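You operate a simulated robot arm through the tools that you are given. There is no shell and no other tool. Be economical: measure what you need, move in short steps, check, and stop when the job is done.

Carry out the task below with a simulated robot arm. There is one attempt and no reset: what you move stays moved.

TASK
Put the black can on top of the flat carton on the top of the red table. Then fetch the white carton from the top of the red table and set it on the grey board.

It is judged by the outcome, as a careful person would: the job done as asked, and still so three seconds after it is handed in. It fails if anything else is knocked over, pushed out of place, dropped, spilled or broken.

THE ROBOT
A 7-joint arm with a two-finger parallel gripper, fixed in place. Base frame: the origin is at the foot of the arm, x ahead of it, y to its left, z up; the work surface is at about z = 800. Lengths are in mm, angles in rad, forces in N, time in s.
With the tool pointing down near the work surface it reaches from about 300 to 700 mm from the base axis. Its first joint turns from -1.152 to 1.152 rad. Payload 1.57 kg.
Tool frame: the origin (TCP) lies between the finger pads and is the grasp point; the fingertips stand 30 mm ahead of it; z points along the fingers, y is the line along which they close. The gripper opens to 110 mm. The fingers are 24 mm wide and 12 mm thick; the gripper's body (48 by 112 mm) begins 78 mm behind the TCP.
Orientation is that of the tool frame in the base frame, as a unit quaternion [w, x, y, z]. With the fingers straight down and closing along the base's y, the tool's x points along the base's -x, its y along +y and its z along -z.

THE INTERFACE
- The arm moves only by the tool step_arm. Its argument "steps" is a list of rows, each an object of numbers (a shift or turn left out is 0, a gripper value left out holds the last): "x", "y", "z": the shift along the tool's x, y, z in mm; "rx", "ry", "rz": the turn, a rotation vector about the tool's x, y, z in rad; "grip": the closure in counts, from 0 (fully open) to 255 (shut). In form: [{"x": .., "y": .., "z": .., "rx": .., "ry": .., "rz": .., "grip": ..}, ...]. A call has 1 to 8 rows; each row shifts and turns the commanded pose from where the row before left it, along the tool's axes as they then stand. A row lasts 0.2 s, in which the tool goes at most 50 mm and 0.15 rad; a call with a longer step from one row to the next is refused whole, and so is a gripper value outside its range. A pose out of reach is approached as far as the arm can. The call stops where the force on the tool passes 40 N (or 10 N more than at its start, if that is more) or the arm is blocked; 0.2 s more then pass. The fingers move at their own pace (about 108 mm/s each) and stop on an object; they squeeze with about 33 N. The grip force told is the motor's: it shows also when the fingers shut on nothing. Time passes only in rows, and 0.2 s behind the last, so rows that do not move let the fingers close. It gives the time, the measured TCP pose, the force on the tool (base axes), the opening and the grip force at its end, in the units of the frame above (readings bear some noise), and new pictures: "show" is both (left out), scene, wrist or none.
- Cameras (640 x 400 px; columns grow to the right, rows downward): "scene" is fixed at [166, -411.6, 1375.9]; the picture's right is [0.65, -0.76, 0.00], its down [-0.61, -0.52, -0.60] and it looks along [0.46, 0.39, -0.80] (base axes); focal length 365 px, centre (320, 200). "wrist" rides on the gripper at [-36, 0, -80] in the tool frame; the picture's right is [0.00, -1.00, 0.00], its down [0.97, 0.00, -0.24] and it looks along [0.24, 0.00, 0.97] (tool axes); focal length 218 px, centre (320, 200).
- probe_pixels(camera, pixels): there is no depth. For up to 12 entries [column, row, z] of the newest picture of that camera ("zoom" is the newest enlarged one), the place [x, y] in the base frame at which the ray of that pixel passes the height z, good to about 2 mm. No time passes.
- zoom(camera, box): a new picture of the part [left, top, right, bottom] of that camera's present view, enlarged. No time passes.
- finish_job(): hands the job in; it is judged then, once.

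Work in short steps. Measure before you move; look again where a grasp or a placing could have gone wrong, and mend it. You have 80 turns and 120 pictures in all, the two below and enlarged ones among them. Open the gripper and draw the arm clear of the work before you hand the job in, unless the task says otherwise; then end with one line.

The tools are called after "Request:" by a JSON object that holds its "api" and its "payload". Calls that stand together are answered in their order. step_arm: Moves the arm, as the interface text tells. Its arguments: {"type":"object","properties":{"steps":{"type":"array","items":{"type":"object","properties":{"x":{"type":"number"},"y":{"type":"number"},"z":{"type":"number"},"rx":{"type":"number"},"ry":{"type":"number"},"rz":{"type":"number"},"grip":{"type":"number"}}}},"show":{"type":"string","enum":["both","scene","wrist","none"]}},"required":["steps"]} The other tools are called the same way: probe_pixels (camera, pixels) gives the place at which the rays of pixels pass given heights; zoom (camera, box) takes an enlarged picture of a part of a camera's view; finish_job () hands the job in.

At the start:

```text
time: 0.0
eef_pos: [369.8, -294.7, 1078.9]
orientation: [0.0, 0.0, 1.0, 0.0]
ft_force: [-0.6, -0.2, 0.1]
gripper_width: 110.1
grip_force: 0.1
```

scene: 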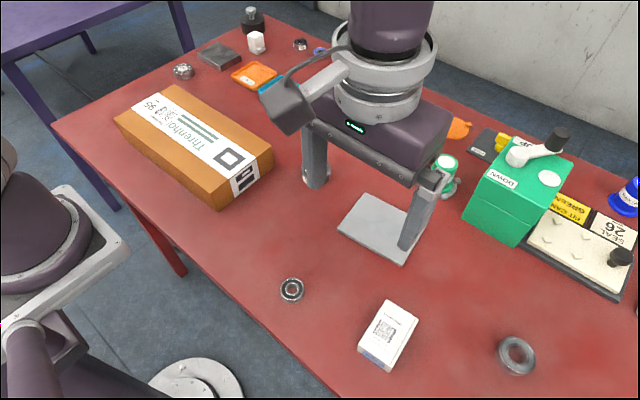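
wrist: 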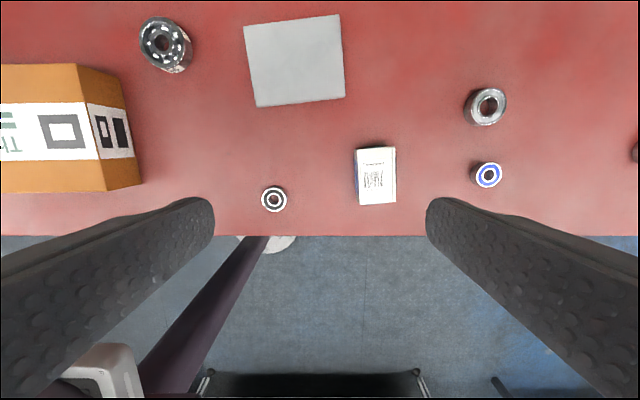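

The black can seems to be near scene (253,20), the white carton at (388,335), the grey board at (380,228), and the large carton at (195,145). I'll zoom in to check these and probe their positions.

Request:
{"api": "zoom", "payload": {"camera": "scene", "box": [160, 0, 340, 112]}}

Request:
{"api": "zoom", "payload": {"camera": "scene", "box": [420, 100, 640, 300]}}

Request:
{"api": "probe_pixels", "payload": {"camera": "scene", "pixels": [[253, 35, 800], [220, 210, 800], [272, 172, 800], [115, 122, 800], [272, 150, 880], [220, 190, 880], [115, 118, 880], [172, 86, 880], [390, 335, 830], [380, 228, 805], [615, 262, 800], [220, 60, 800]]}}

```text
3.56 times, centred on (250, 56) of scene
```

zoom: 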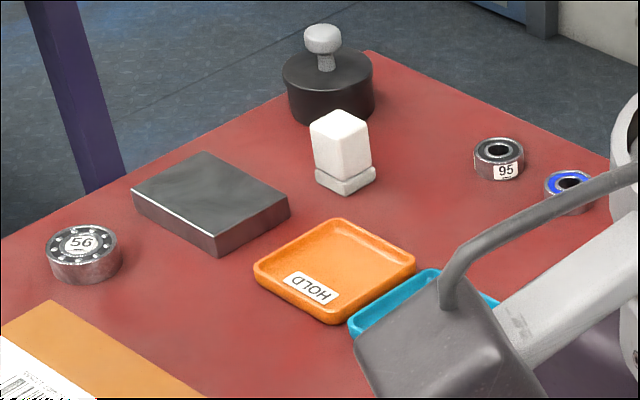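

```text
2.00 times, centred on (530, 200) of scene
```

zoom: 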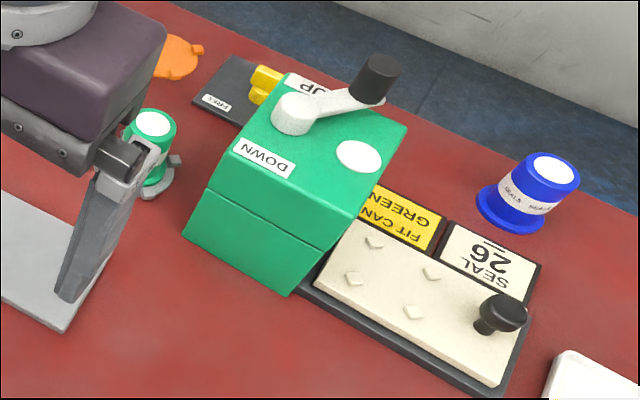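

```text
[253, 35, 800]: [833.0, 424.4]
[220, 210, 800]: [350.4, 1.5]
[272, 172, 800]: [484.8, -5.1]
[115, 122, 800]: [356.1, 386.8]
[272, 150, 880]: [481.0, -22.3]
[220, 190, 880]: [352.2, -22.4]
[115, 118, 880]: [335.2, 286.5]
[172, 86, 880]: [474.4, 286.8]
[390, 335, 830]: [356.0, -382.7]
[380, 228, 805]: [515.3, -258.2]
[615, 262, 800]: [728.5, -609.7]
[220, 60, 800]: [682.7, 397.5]
```

The object at (253,20) is out of reach, and its knob makes it look like a weight, so it may not be the can. The arm hides part of the table, so I'll swing it aside to look.

Request:
{"api": "step_arm", "payload": {"steps": [{"y": 50}, {"y": 50}, {"y": 50}, {"y": 50}, {"y": 50}, {"y": 50}, {"y": 50}, {"y": 50}]}}

```text
time: 1.8
eef_pos: [367.7, 107.3, 1078.9]
orientation: [0.0, -0.001, 1.0, 0.0]
ft_force: [0.8, 0.6, 0.5]
gripper_width: 110.1
grip_force: 0.0
```

scene: 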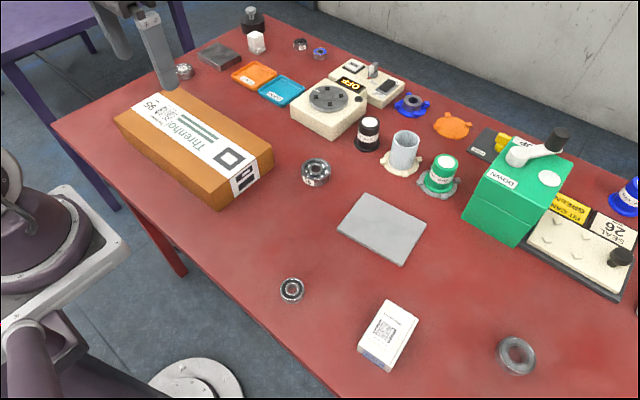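
wrist: 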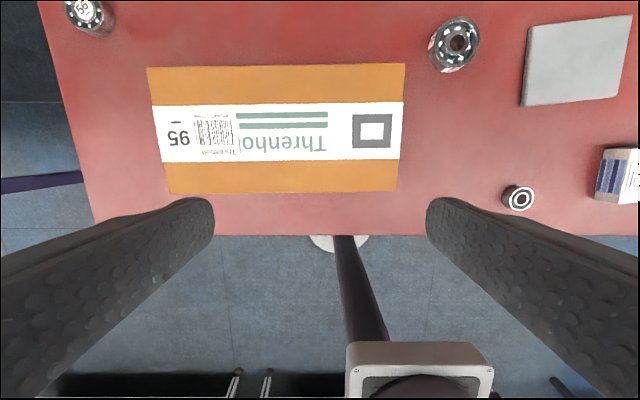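

With the arm aside, the black can shows at (368,135), with a light cup and a green can nearby. I'll zoom in on it and on the white carton, and check the right edge too.

Request:
{"api": "zoom", "payload": {"camera": "scene", "box": [280, 60, 480, 200]}}

Request:
{"api": "zoom", "payload": {"camera": "scene", "box": [330, 280, 450, 380]}}

Request:
{"api": "zoom", "payload": {"camera": "scene", "box": [100, 70, 300, 220]}}

Request:
{"api": "probe_pixels", "payload": {"camera": "scene", "pixels": [[368, 149, 800], [369, 122, 850], [369, 122, 860], [356, 146, 800], [379, 147, 800], [382, 328, 840], [338, 228, 805], [368, 195, 805], [427, 228, 805], [401, 264, 805], [330, 138, 800], [398, 172, 800]]}}

```text
2.86 times, centred on (380, 130) of scene
```

zoom: 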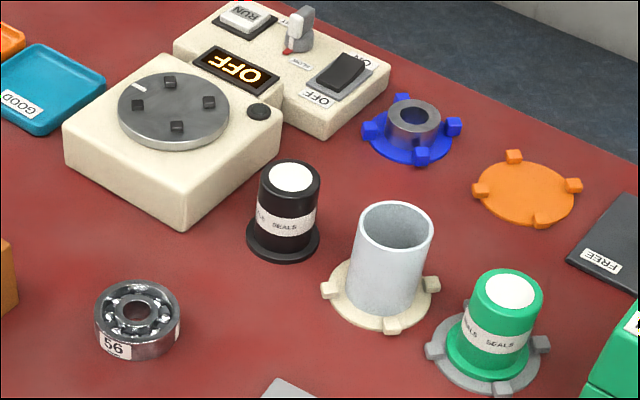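

```text
4.00 times, centred on (390, 330) of scene
```

zoom: 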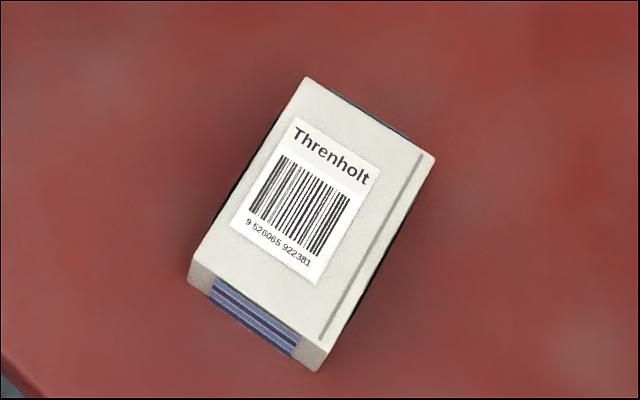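

```text
2.67 times, centred on (200, 145) of scene
```

zoom: 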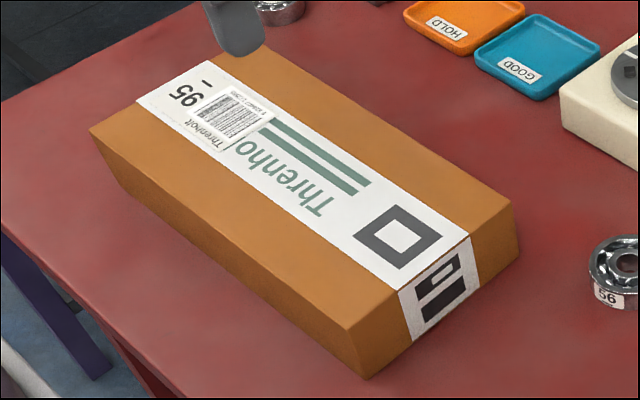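

```text
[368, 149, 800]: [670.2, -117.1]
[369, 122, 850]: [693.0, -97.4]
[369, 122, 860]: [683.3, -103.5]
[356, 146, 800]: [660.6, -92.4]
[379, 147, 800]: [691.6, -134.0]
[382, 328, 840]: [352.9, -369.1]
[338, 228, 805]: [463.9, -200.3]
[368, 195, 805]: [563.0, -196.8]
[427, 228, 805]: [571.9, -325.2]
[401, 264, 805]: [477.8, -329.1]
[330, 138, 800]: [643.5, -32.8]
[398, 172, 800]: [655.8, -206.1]
```

I'll refine the can's axis and height, the large carton's height and the white carton's corners.

Request:
{"api": "probe_pixels", "payload": {"camera": "scene", "pixels": [[367, 144.6, 803], [370.5, 121.9, 850], [370.5, 121.9, 860], [370.5, 121.9, 870], [218, 212.5, 800], [210, 193.8, 860], [210, 193.8, 880], [269, 167, 800], [272, 149, 860], [355, 100, 840]]}}

Request:
{"api": "probe_pixels", "payload": {"camera": "scene", "pixels": [[386.5, 300, 820], [418.5, 319, 820], [391.5, 366, 820], [357, 349, 820], [386.5, 300, 840], [418.5, 319, 840], [391.5, 366, 840], [357, 349, 840], [388, 373, 800], [357, 352, 800]]}}

```text
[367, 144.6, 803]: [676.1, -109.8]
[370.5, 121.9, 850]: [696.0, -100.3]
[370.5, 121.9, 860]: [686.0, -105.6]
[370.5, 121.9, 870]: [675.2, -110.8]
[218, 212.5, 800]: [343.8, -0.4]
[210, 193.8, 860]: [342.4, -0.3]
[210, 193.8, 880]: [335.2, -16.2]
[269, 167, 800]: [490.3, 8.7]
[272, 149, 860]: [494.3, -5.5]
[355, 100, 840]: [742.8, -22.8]
```

```text
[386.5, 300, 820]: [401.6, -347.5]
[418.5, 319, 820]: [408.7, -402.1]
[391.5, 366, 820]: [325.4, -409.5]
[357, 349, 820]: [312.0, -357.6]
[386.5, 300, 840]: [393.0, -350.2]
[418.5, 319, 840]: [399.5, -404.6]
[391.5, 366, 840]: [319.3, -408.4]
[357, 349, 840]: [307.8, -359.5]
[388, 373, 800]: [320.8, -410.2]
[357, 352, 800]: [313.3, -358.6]
```

The can's axis is at about (676,-110), with its top near z 869. The large carton's top is at about z 860, spanning x 343–492 and y from 0 to about 290. I'll move above the can for a look with the wrist camera.

Request:
{"api": "step_arm", "payload": {"steps": [{"x": -40, "y": -28}, {"x": -40, "y": -28}, {"x": -40, "y": -28}, {"x": -40, "y": -28}, {"x": -40, "y": -28}, {"x": -40, "y": -28}, {"x": -40, "y": -28}, {"x": -20, "y": -21, "z": 30, "grip": 60}]}}

Request:
{"api": "step_arm", "payload": {"steps": [{"z": 40}, {"z": 40}]}}

```text
time: 3.6
eef_pos: [654.9, -102.3, 1044.6]
orientation: [-0.027, -0.016, 1.0, -0.004]
ft_force: [0.0, -0.3, 0.3]
gripper_width: 84.2
grip_force: 0.2
out of reach, approached as far as the arm can: row 8
```

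scene: 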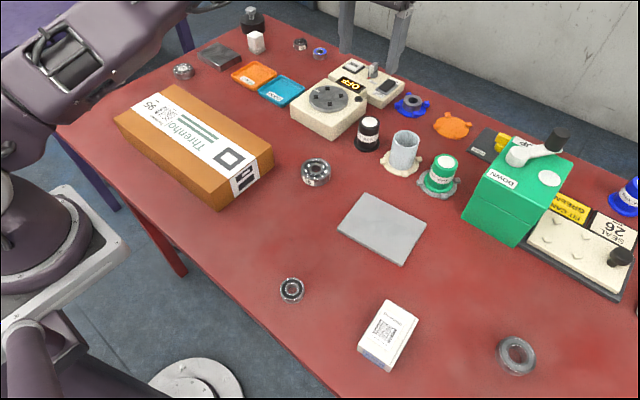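
wrist: 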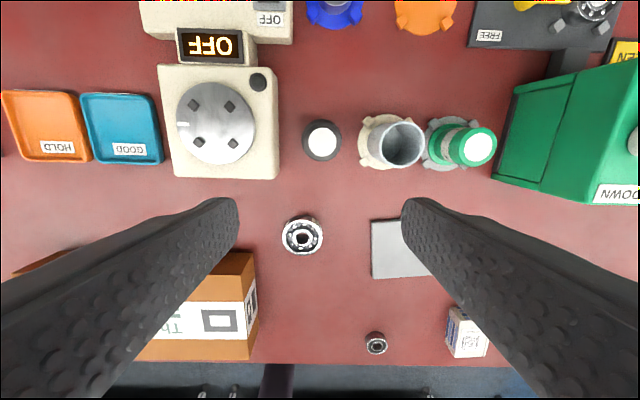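

```text
time: 4.2
eef_pos: [666.1, -114.0, 966.0]
orientation: [0.0, 0.001, 1.0, 0.0]
ft_force: [0.1, 0.0, 0.7]
gripper_width: 84.0
grip_force: 0.0
```

scene: 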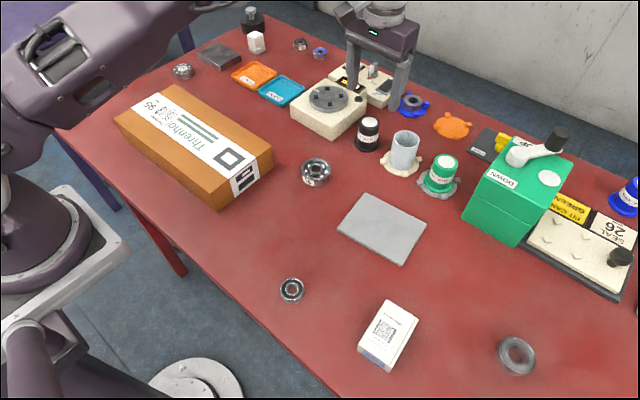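
wrist: 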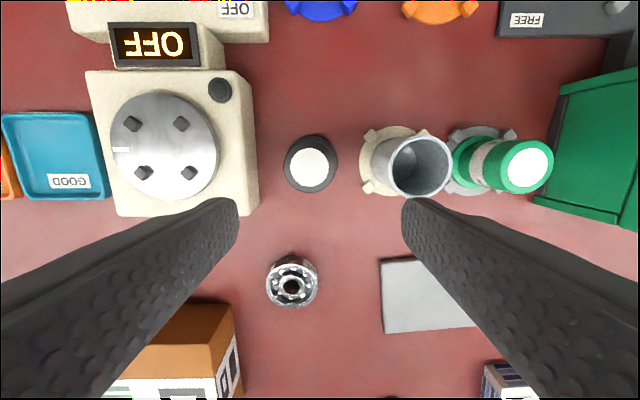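

In the wrist view the can's top is at (310,168), with the machine's edge at about column 257 and the cup's rim at about 385. I'll measure its centre, diameter and clearances.

Request:
{"api": "probe_pixels", "payload": {"camera": "wrist", "pixels": [[310, 168, 869], [292, 168, 869], [329, 168, 869], [284, 164, 802], [338, 164, 802], [255, 130, 840], [259, 205, 840], [360, 165, 803], [385, 165, 880], [310, 152, 869], [310, 187, 869]]}}

```text
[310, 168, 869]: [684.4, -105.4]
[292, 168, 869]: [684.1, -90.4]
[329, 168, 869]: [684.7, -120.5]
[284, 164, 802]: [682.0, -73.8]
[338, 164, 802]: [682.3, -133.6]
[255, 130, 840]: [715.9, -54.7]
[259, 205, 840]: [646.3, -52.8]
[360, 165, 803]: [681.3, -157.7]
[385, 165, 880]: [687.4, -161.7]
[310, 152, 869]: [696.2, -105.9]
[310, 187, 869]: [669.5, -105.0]
```

The can's centre is at about (682,-105). There is 20–30 mm free on each side, so I'll narrow the fingers to about 62 mm, centre on it, and lower partway.

Request:
{"api": "step_arm", "payload": {"steps": [{"x": -15, "y": 9, "grip": 111}, {"z": 15}, {"z": 15}, {"z": 15}, {}]}}

```text
time: 5.4
eef_pos: [681.2, -103.7, 922.1]
orientation: [0.0, 0.0, 1.0, 0.001]
ft_force: [-0.5, 0.4, -0.3]
gripper_width: 62.0
grip_force: 0.1
```

scene: 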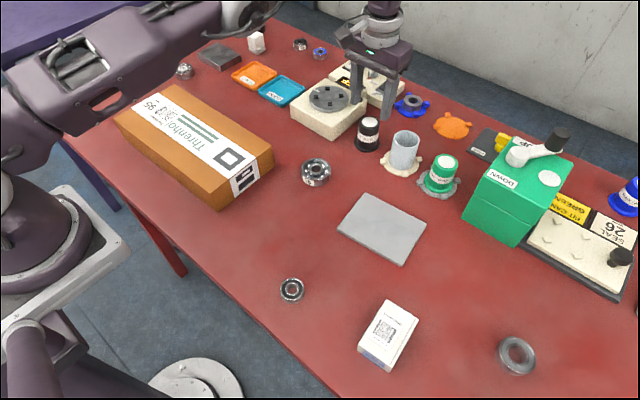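
wrist: 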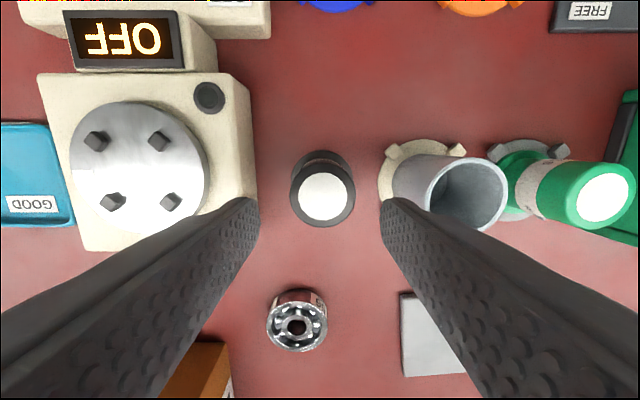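

I'll check the offset at the can's top, centred at about (323,196).

Request:
{"api": "probe_pixels", "payload": {"camera": "wrist", "pixels": [[323, 196, 869], [291, 196, 869], [355, 196, 869], [323, 177, 803], [257, 190, 840], [379, 180, 804], [393, 185, 870]]}}

```text
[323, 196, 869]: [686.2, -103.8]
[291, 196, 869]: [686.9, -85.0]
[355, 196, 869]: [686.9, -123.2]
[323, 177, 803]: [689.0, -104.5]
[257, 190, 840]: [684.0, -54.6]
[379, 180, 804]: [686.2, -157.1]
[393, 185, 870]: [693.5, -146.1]
```

The can is centred at about (685,-104) with a diameter of about 39, and the fingers line up with it. I'll go down to z≈845.

Request:
{"api": "step_arm", "payload": {"steps": [{"x": -3, "z": 15}, {"z": 20}, {"z": 20}, {"z": 12}, {"z": 8}, {}]}}

```text
time: 6.8
eef_pos: [686.7, -103.1, 848.2]
orientation: [0.001, -0.001, 1.0, -0.001]
ft_force: [0.1, 0.7, 0.2]
gripper_width: 62.2
grip_force: 0.0
```

scene: 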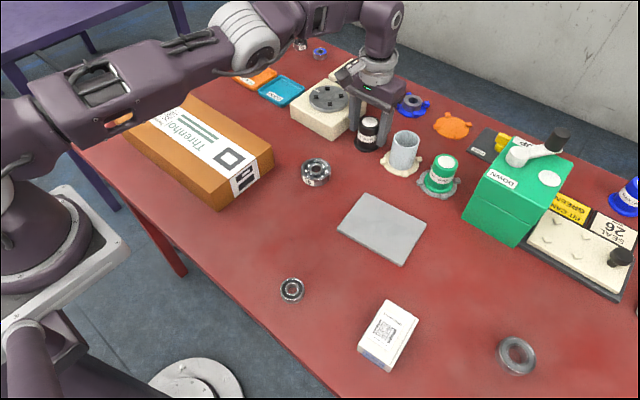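
wrist: 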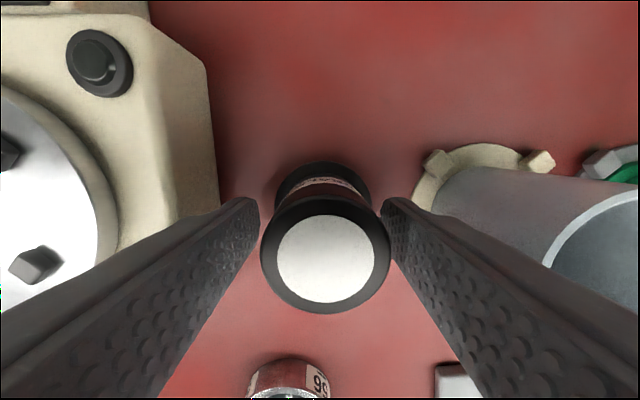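

The can sits between the fingers, slightly to the right. I'll nudge by -2 mm in y and close.

Request:
{"api": "step_arm", "payload": {"steps": [{"y": -2}, {"grip": 150}, {"grip": 200}, {"grip": 255}, {"grip": 255}], "show": "wrist"}}

```text
time: 8.0
eef_pos: [686.1, -105.8, 846.6]
orientation: [0.001, 0.0, 1.0, 0.0]
ft_force: [-0.2, 0.7, 0.3]
gripper_width: 44.0
grip_force: 32.9
```

wrist: 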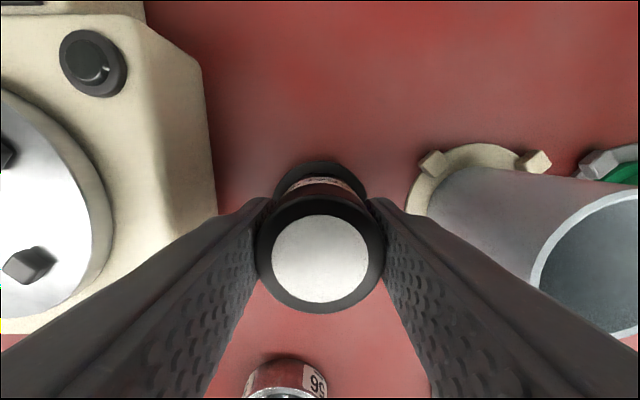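

The can is gripped at a width of 44. I'll lift it straight up, then back toward the base.

Request:
{"api": "step_arm", "payload": {"steps": [{"z": -20}, {"z": -30}, {"z": -35}, {"z": -35, "x": 10}, {"x": 40}, {"x": 40}, {"x": 40}]}}

```text
time: 9.6
eef_pos: [555.7, -103.8, 967.8]
orientation: [0.002, 0.001, 1.0, 0.0]
ft_force: [-0.2, 0.1, -2.2]
gripper_width: 44.0
grip_force: 32.5
```

scene: 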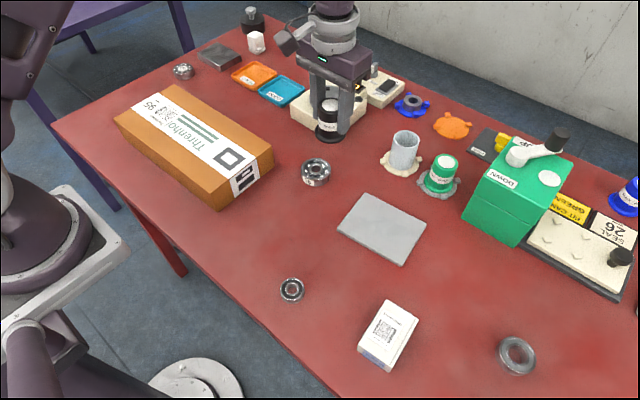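
wrist: 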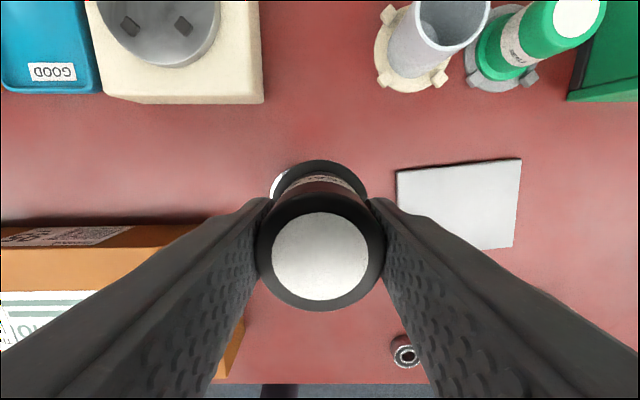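

The can is held clear of everything. I'll carry it to above the carton's middle, at about (416,141).

Request:
{"api": "step_arm", "payload": {"steps": [{"x": 20, "y": 35}, {"x": 20, "y": 35}, {"x": 20, "y": 35}, {"x": 20, "y": 35}, {"x": 20, "y": 35}, {"x": 20, "y": 35}, {"x": 20, "y": 35}, {}]}}

Request:
{"api": "step_arm", "payload": {"steps": [{"z": 20}, {"z": 20}, {"z": 8}, {}]}}

```text
time: 11.4
eef_pos: [418.0, 142.7, 969.0]
orientation: [0.001, -0.001, 1.0, 0.0]
ft_force: [1.0, -0.9, -2.1]
gripper_width: 44.1
grip_force: 32.9
```

scene: 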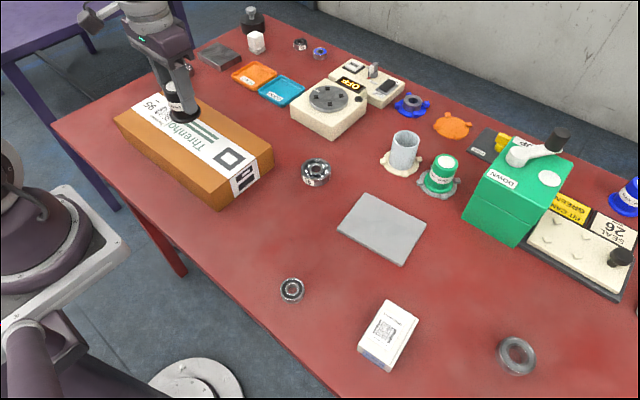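
wrist: 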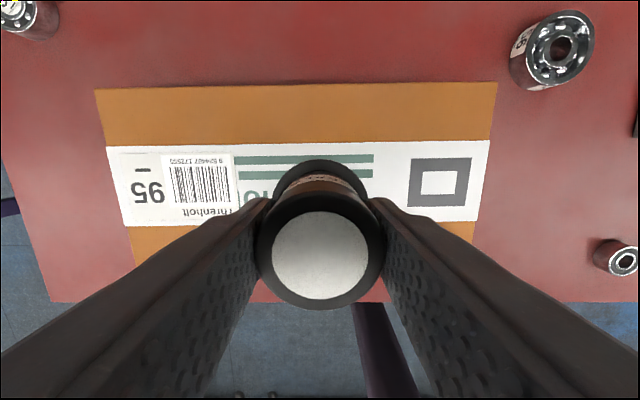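

```text
time: 12.4
eef_pos: [416.4, 141.7, 921.1]
orientation: [0.0, 0.0, 1.0, 0.0]
ft_force: [-0.1, 0.3, -1.3]
gripper_width: 44.3
grip_force: 33.3
```

scene: 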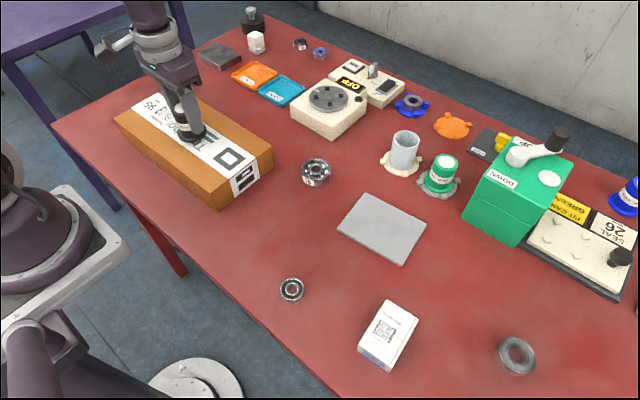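
wrist: 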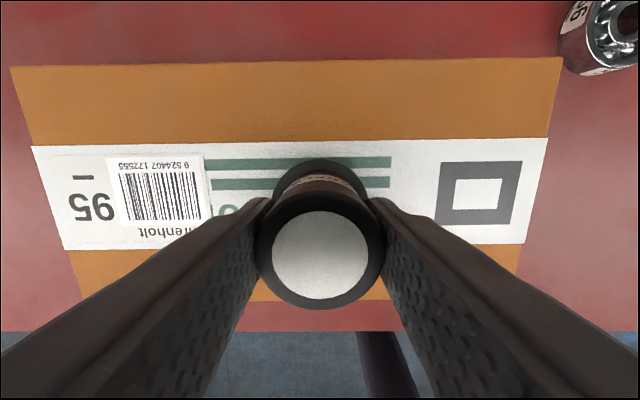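

The can's base is about 14 mm above the carton. I'll lower it in small steps and watch the force.

Request:
{"api": "step_arm", "payload": {"steps": [{"z": 5}, {"z": 3}, {"z": 2}, {}], "show": "none"}}

Request:
{"api": "step_arm", "payload": {"steps": [{"z": 2}, {}], "show": "none"}}

Request:
{"api": "step_arm", "payload": {"steps": [{"z": 1.5}, {}], "show": "scene"}}

```text
time: 13.4
eef_pos: [415.7, 141.2, 910.2]
orientation: [0.0, 0.001, 1.0, 0.0]
ft_force: [0.5, 0.2, -1.7]
gripper_width: 44.3
grip_force: 33.1
```

```text
time: 14.0
eef_pos: [415.5, 140.4, 908.3]
orientation: [0.0, -0.001, 1.0, 0.0]
ft_force: [-1.9, -0.1, 19.7]
gripper_width: 44.1
grip_force: 33.4
```

```text
time: 14.6
eef_pos: [416.6, 140.6, 905.9]
orientation: [0.0, 0.0, 1.0, 0.0]
ft_force: [2.5, 2.2, 11.3]
gripper_width: 44.0
grip_force: 33.4
```

scene: 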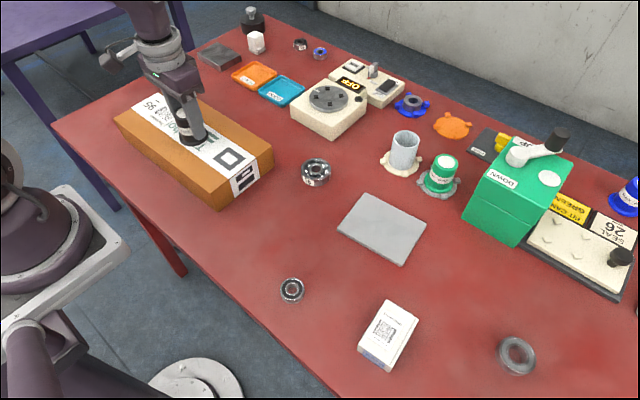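

The upward force shows the can has touched the carton. I'll open to about 70 mm and raise straight up.

Request:
{"api": "step_arm", "payload": {"steps": [{"z": -1, "grip": 140}, {"grip": 90}, {}, {"z": -25}, {"z": -40}, {"z": -40}, {"z": -40}]}}

```text
time: 16.2
eef_pos: [417.9, 140.8, 1052.3]
orientation: [0.001, 0.0, 1.0, 0.0]
ft_force: [-0.2, 0.0, 0.3]
gripper_width: 71.4
grip_force: 0.0
```

scene: 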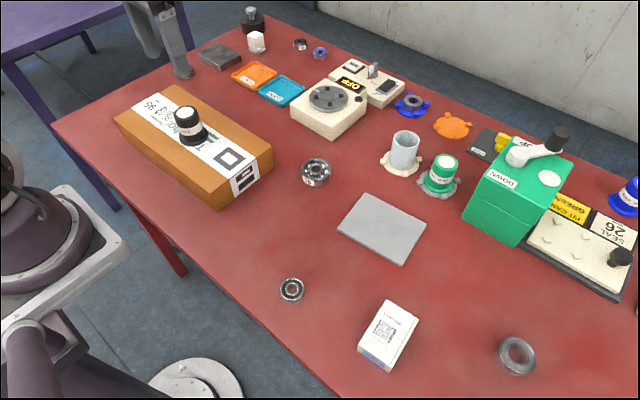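
wrist: 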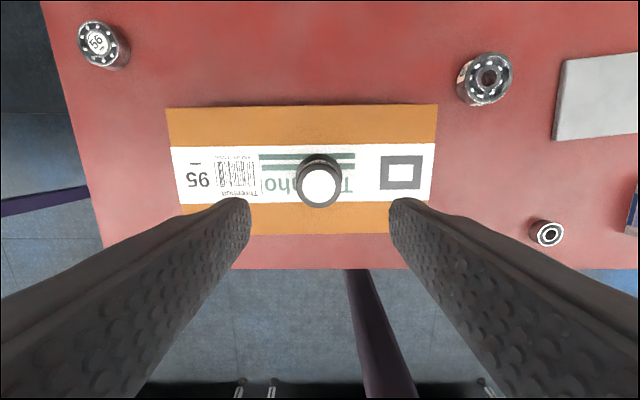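

The can stands upright on the carton. Now I'll move above the white carton at about (358,-380).

Request:
{"api": "step_arm", "payload": {"steps": [{"y": -49}, {"y": -49}, {"y": -49}, {"y": -49}, {"y": -49}, {"y": -49}, {"y": -49}, {"y": -49}], "show": "none"}}

Request:
{"api": "step_arm", "payload": {"steps": [{"y": -43, "x": 20, "grip": 0}, {"y": -43, "x": 20}, {"y": -43, "x": 20}, {"z": 40}, {"z": 40}, {}]}}

```text
time: 18.0
eef_pos: [416.0, -252.7, 1051.8]
orientation: [0.001, -0.001, 1.0, 0.001]
ft_force: [0.1, 0.2, 0.5]
gripper_width: 71.0
grip_force: 0.1
```

```text
time: 19.4
eef_pos: [358.3, -379.2, 972.4]
orientation: [0.0, 0.0, 1.0, 0.0]
ft_force: [0.3, 0.3, 0.3]
gripper_width: 110.1
grip_force: 0.0
```

scene: 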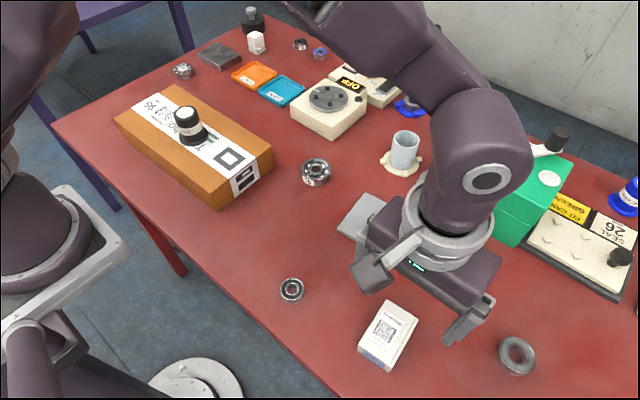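
wrist: 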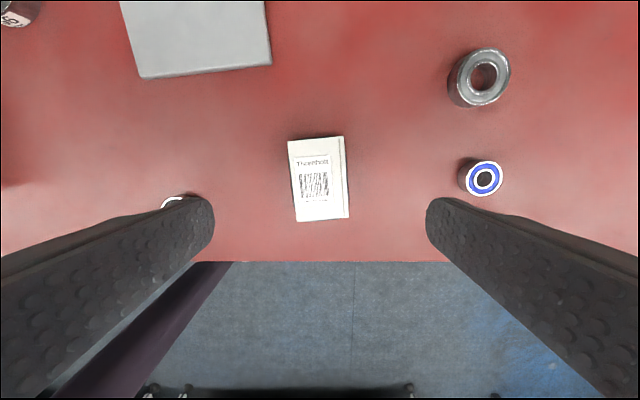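

I'll zoom the wrist view in on the white carton for its exact corners.

Request:
{"api": "zoom", "payload": {"camera": "wrist", "box": [240, 120, 400, 220]}}

```text
4.00 times, centred on (320, 170) of wrist
```

zoom: 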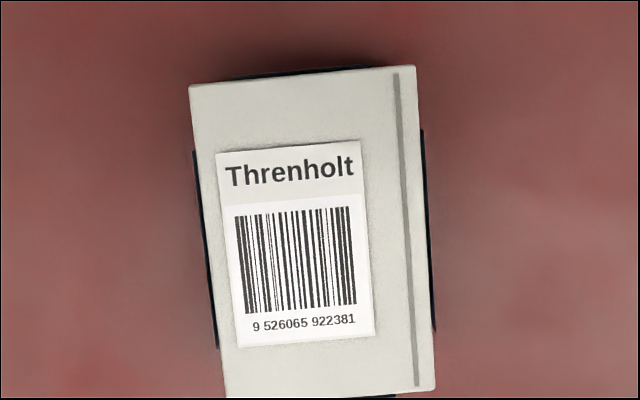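

Request:
{"api": "probe_pixels", "payload": {"camera": "zoom", "pixels": [[190, 85, 830], [415, 66, 830], [436, 391, 830], [226, 398, 830], [190, 85, 820], [415, 66, 820], [436, 391, 820], [226, 398, 820]]}}

Request:
{"api": "probe_pixels", "payload": {"camera": "scene", "pixels": [[386.5, 300, 830], [418.5, 319, 830], [391.5, 366, 830], [357, 349, 830], [292, 289, 810], [515, 355, 810]]}}

```text
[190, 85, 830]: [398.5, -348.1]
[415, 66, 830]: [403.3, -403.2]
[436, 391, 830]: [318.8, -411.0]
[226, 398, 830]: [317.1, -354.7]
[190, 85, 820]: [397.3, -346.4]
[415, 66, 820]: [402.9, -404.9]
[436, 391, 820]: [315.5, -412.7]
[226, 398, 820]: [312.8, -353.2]
```

```text
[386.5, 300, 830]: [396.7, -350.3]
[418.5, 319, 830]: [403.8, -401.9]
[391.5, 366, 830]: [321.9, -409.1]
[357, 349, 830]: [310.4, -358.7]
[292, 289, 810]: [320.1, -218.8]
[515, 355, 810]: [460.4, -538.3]
```

The carton is about 55×83×30 mm, centred at (359.5,-379.3) with a yaw of about +0.087. I'll turn the tool to match, narrow the fingers to 80 mm, and lower to z≈834 in two stages.

Request:
{"api": "step_arm", "payload": {"steps": [{"x": -1, "rz": -0.087, "grip": 70}, {"z": 40}, {"z": 40}, {"z": 20}, {}]}}

```text
time: 20.6
eef_pos: [358.0, -381.2, 871.8]
orientation: [0.001, -0.043, 0.999, -0.001]
ft_force: [0.3, 0.1, -0.7]
gripper_width: 79.9
grip_force: 0.1
```

scene: 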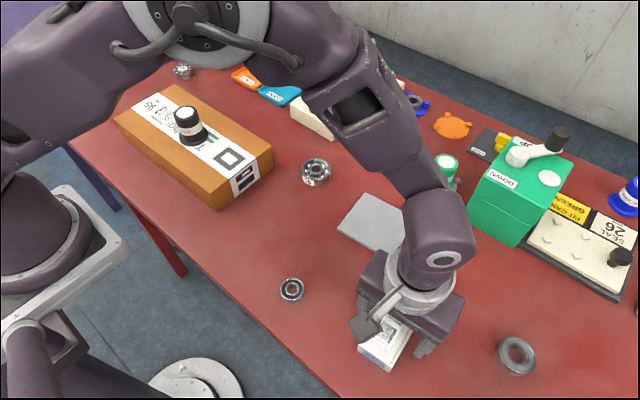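
wrist: 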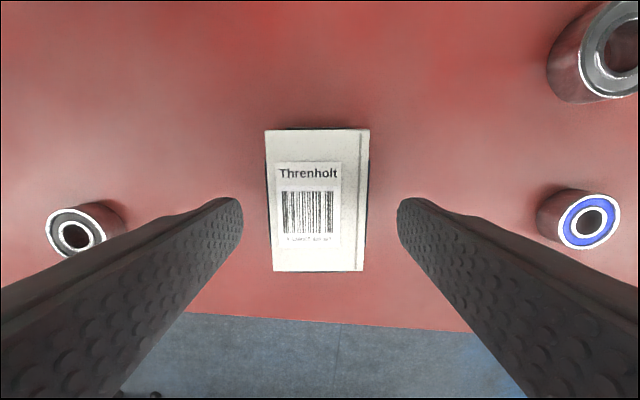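

The carton is symmetric between the fingers and square to them. I'll lower and close.

Request:
{"api": "step_arm", "payload": {"steps": [{"z": 15}, {"z": 13}, {"z": 9}, {}, {"grip": 130}, {"grip": 255}, {"grip": 255}]}}

```text
time: 22.2
eef_pos: [356.6, -381.4, 835.3]
orientation: [0.0, -0.044, 0.999, 0.0]
ft_force: [-0.4, 0.1, 0.5]
gripper_width: 55.3
grip_force: 33.0
```

scene: 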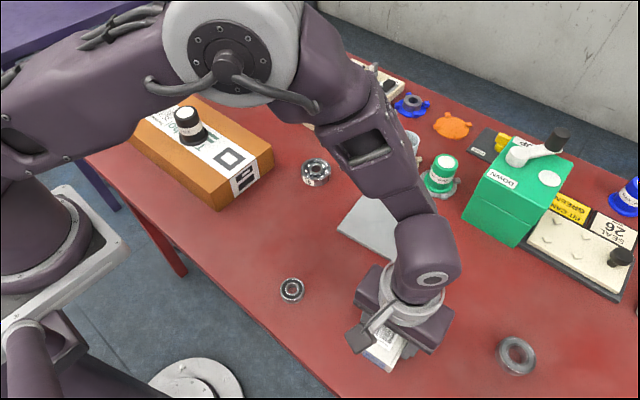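
wrist: 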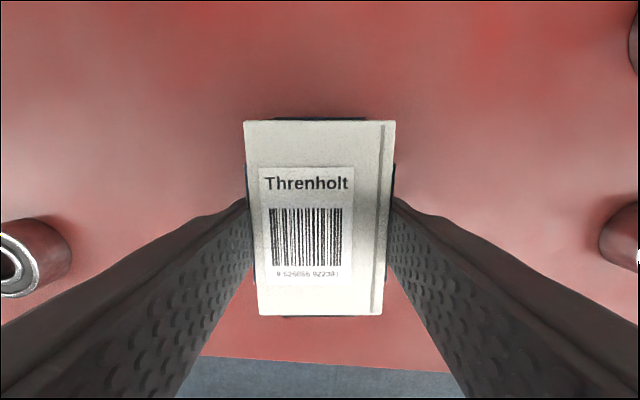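

The carton is gripped at a width of 55. I'll lift 80 mm and look at it before carrying it to the board.

Request:
{"api": "step_arm", "payload": {"steps": [{"z": -15}, {"z": -30}, {"z": -35}, {"x": -34, "y": 21}, {"x": -34, "y": 21}, {"x": -34, "y": 21}, {"x": -34, "y": 21}, {}]}}

```text
time: 24.0
eef_pos: [484.6, -283.9, 918.9]
orientation: [0.0, -0.044, 0.999, 0.0]
ft_force: [-0.3, 0.2, -1.5]
gripper_width: 55.2
grip_force: 33.2
```

scene: 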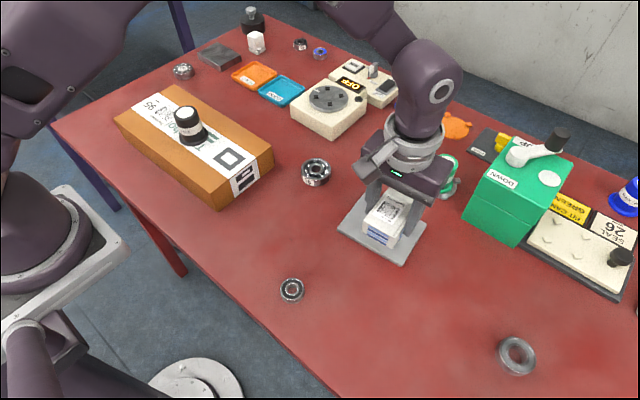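
wrist: 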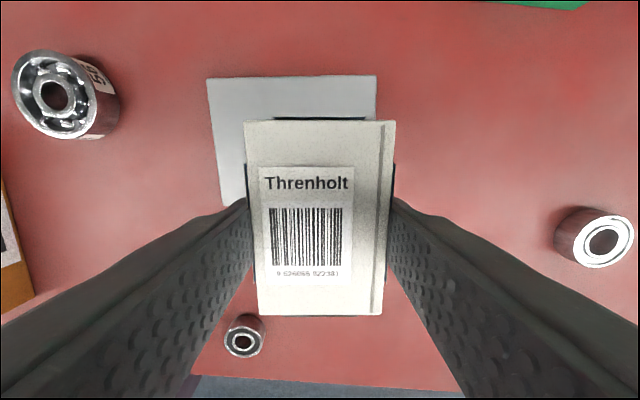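

The board's far corners are visible in the wrist view at (206,80) and (376,76). I'll probe them, along with the near corners from the scene view.

Request:
{"api": "probe_pixels", "payload": {"camera": "wrist", "pixels": [[206, 80, 805], [376, 76, 805], [222, 205, 805]]}}

Request:
{"api": "probe_pixels", "payload": {"camera": "scene", "pixels": [[338, 226, 805], [402, 263, 805], [427, 226, 805], [402, 266, 800]]}}

```text
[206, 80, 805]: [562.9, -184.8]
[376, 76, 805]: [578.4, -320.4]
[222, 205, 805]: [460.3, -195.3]
```

```text
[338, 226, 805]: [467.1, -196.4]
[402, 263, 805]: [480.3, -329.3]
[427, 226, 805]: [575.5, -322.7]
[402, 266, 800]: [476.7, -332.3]
```

The board's centre is about (521,-260). I'll shift over it and lower to about 14 mm above contact.

Request:
{"api": "step_arm", "payload": {"steps": [{"x": -36, "y": 20}, {"z": 25}, {"z": 25}, {"z": 15}, {}]}}

```text
time: 25.2
eef_pos: [520.0, -260.8, 851.4]
orientation: [0.0, -0.044, 0.999, 0.0]
ft_force: [0.3, 0.7, -1.9]
gripper_width: 55.4
grip_force: 33.7
```

scene: 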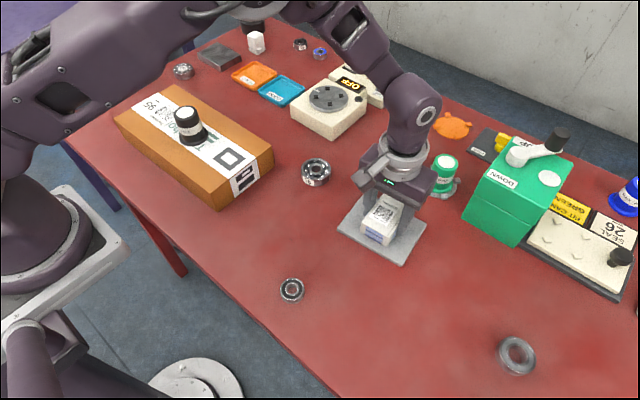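
wrist: 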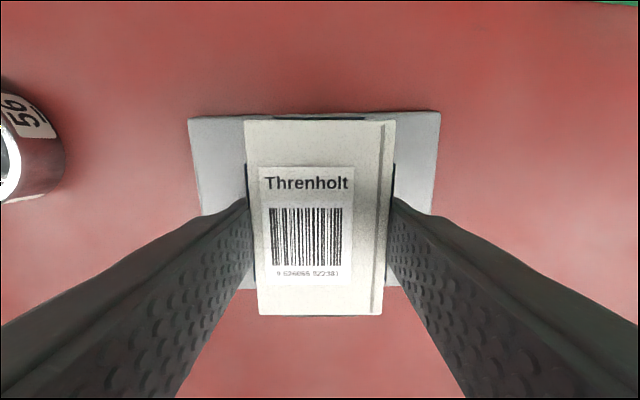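

The carton is centred over the board. I'll lower it in small steps, watching the force.

Request:
{"api": "step_arm", "payload": {"steps": [{"z": 4}, {"z": 2}, {"z": 2}, {}], "show": "none"}}

Request:
{"api": "step_arm", "payload": {"steps": [{"z": 1.5}, {}], "show": "none"}}

```text
time: 26.2
eef_pos: [520.1, -261.3, 845.3]
orientation: [0.001, -0.043, 0.999, -0.001]
ft_force: [-6.0, 3.2, 34.3]
gripper_width: 55.6
grip_force: 33.1
```

```text
time: 26.8
eef_pos: [520.9, -262.3, 842.3]
orientation: [0.002, -0.043, 0.999, -0.001]
ft_force: [1.4, -0.9, 35.8]
gripper_width: 55.5
grip_force: 32.8
```

Contact is firm at about 36 N. I'll ease up a little, open to about 80 mm, and rise.

Request:
{"api": "step_arm", "payload": {"steps": [{"z": -2}, {"grip": 110}, {"grip": 70}, {}, {"z": -25}, {"z": -40}, {"z": -40}, {"z": -40}]}}

```text
time: 28.6
eef_pos: [520.9, -263.1, 990.9]
orientation: [-0.001, -0.044, 0.999, 0.0]
ft_force: [0.4, 0.3, 1.1]
gripper_width: 79.8
grip_force: 0.0
```

scene: 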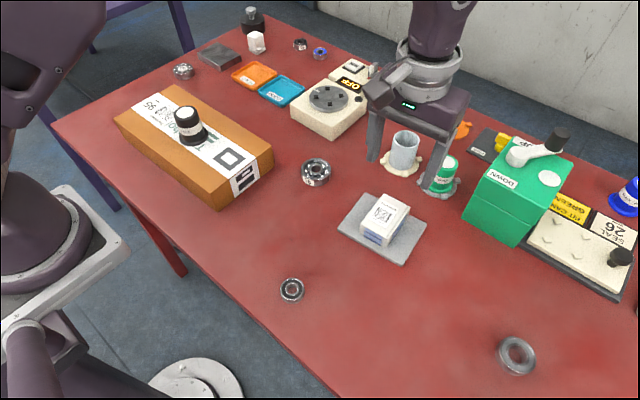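
wrist: 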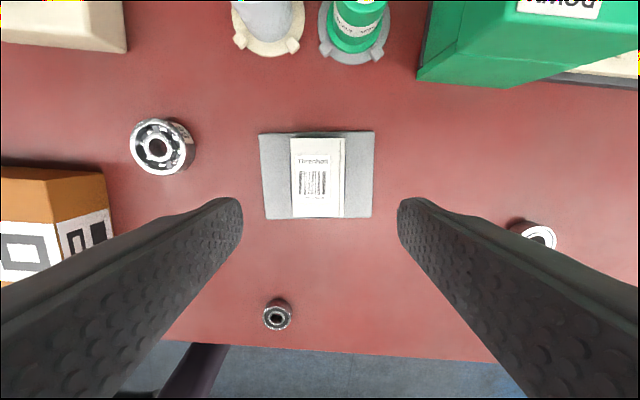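

Both objects are in place and nothing else has moved. I'll raise the arm clear with the gripper open.

Request:
{"api": "step_arm", "payload": {"steps": [{"z": -40, "x": 20, "grip": 0}, {"z": -40, "x": 20}, {"x": 40}, {}], "show": "scene"}}

```text
time: 29.6
eef_pos: [442.0, -270.7, 1067.4]
orientation: [0.0, -0.044, 0.999, 0.0]
ft_force: [-0.3, 0.2, -0.6]
gripper_width: 110.2
grip_force: 0.0
```

scene: 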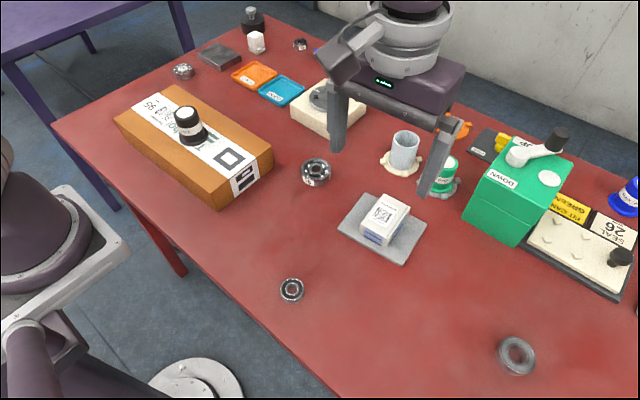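

Request:
{"api": "finish_job", "payload": {}}

```text
The job is handed in.
```

The black can is standing upright on the flat carton and the white carton is centred on the grey board; nothing else was disturbed, and the job is handed in with the gripper open and the arm clear.
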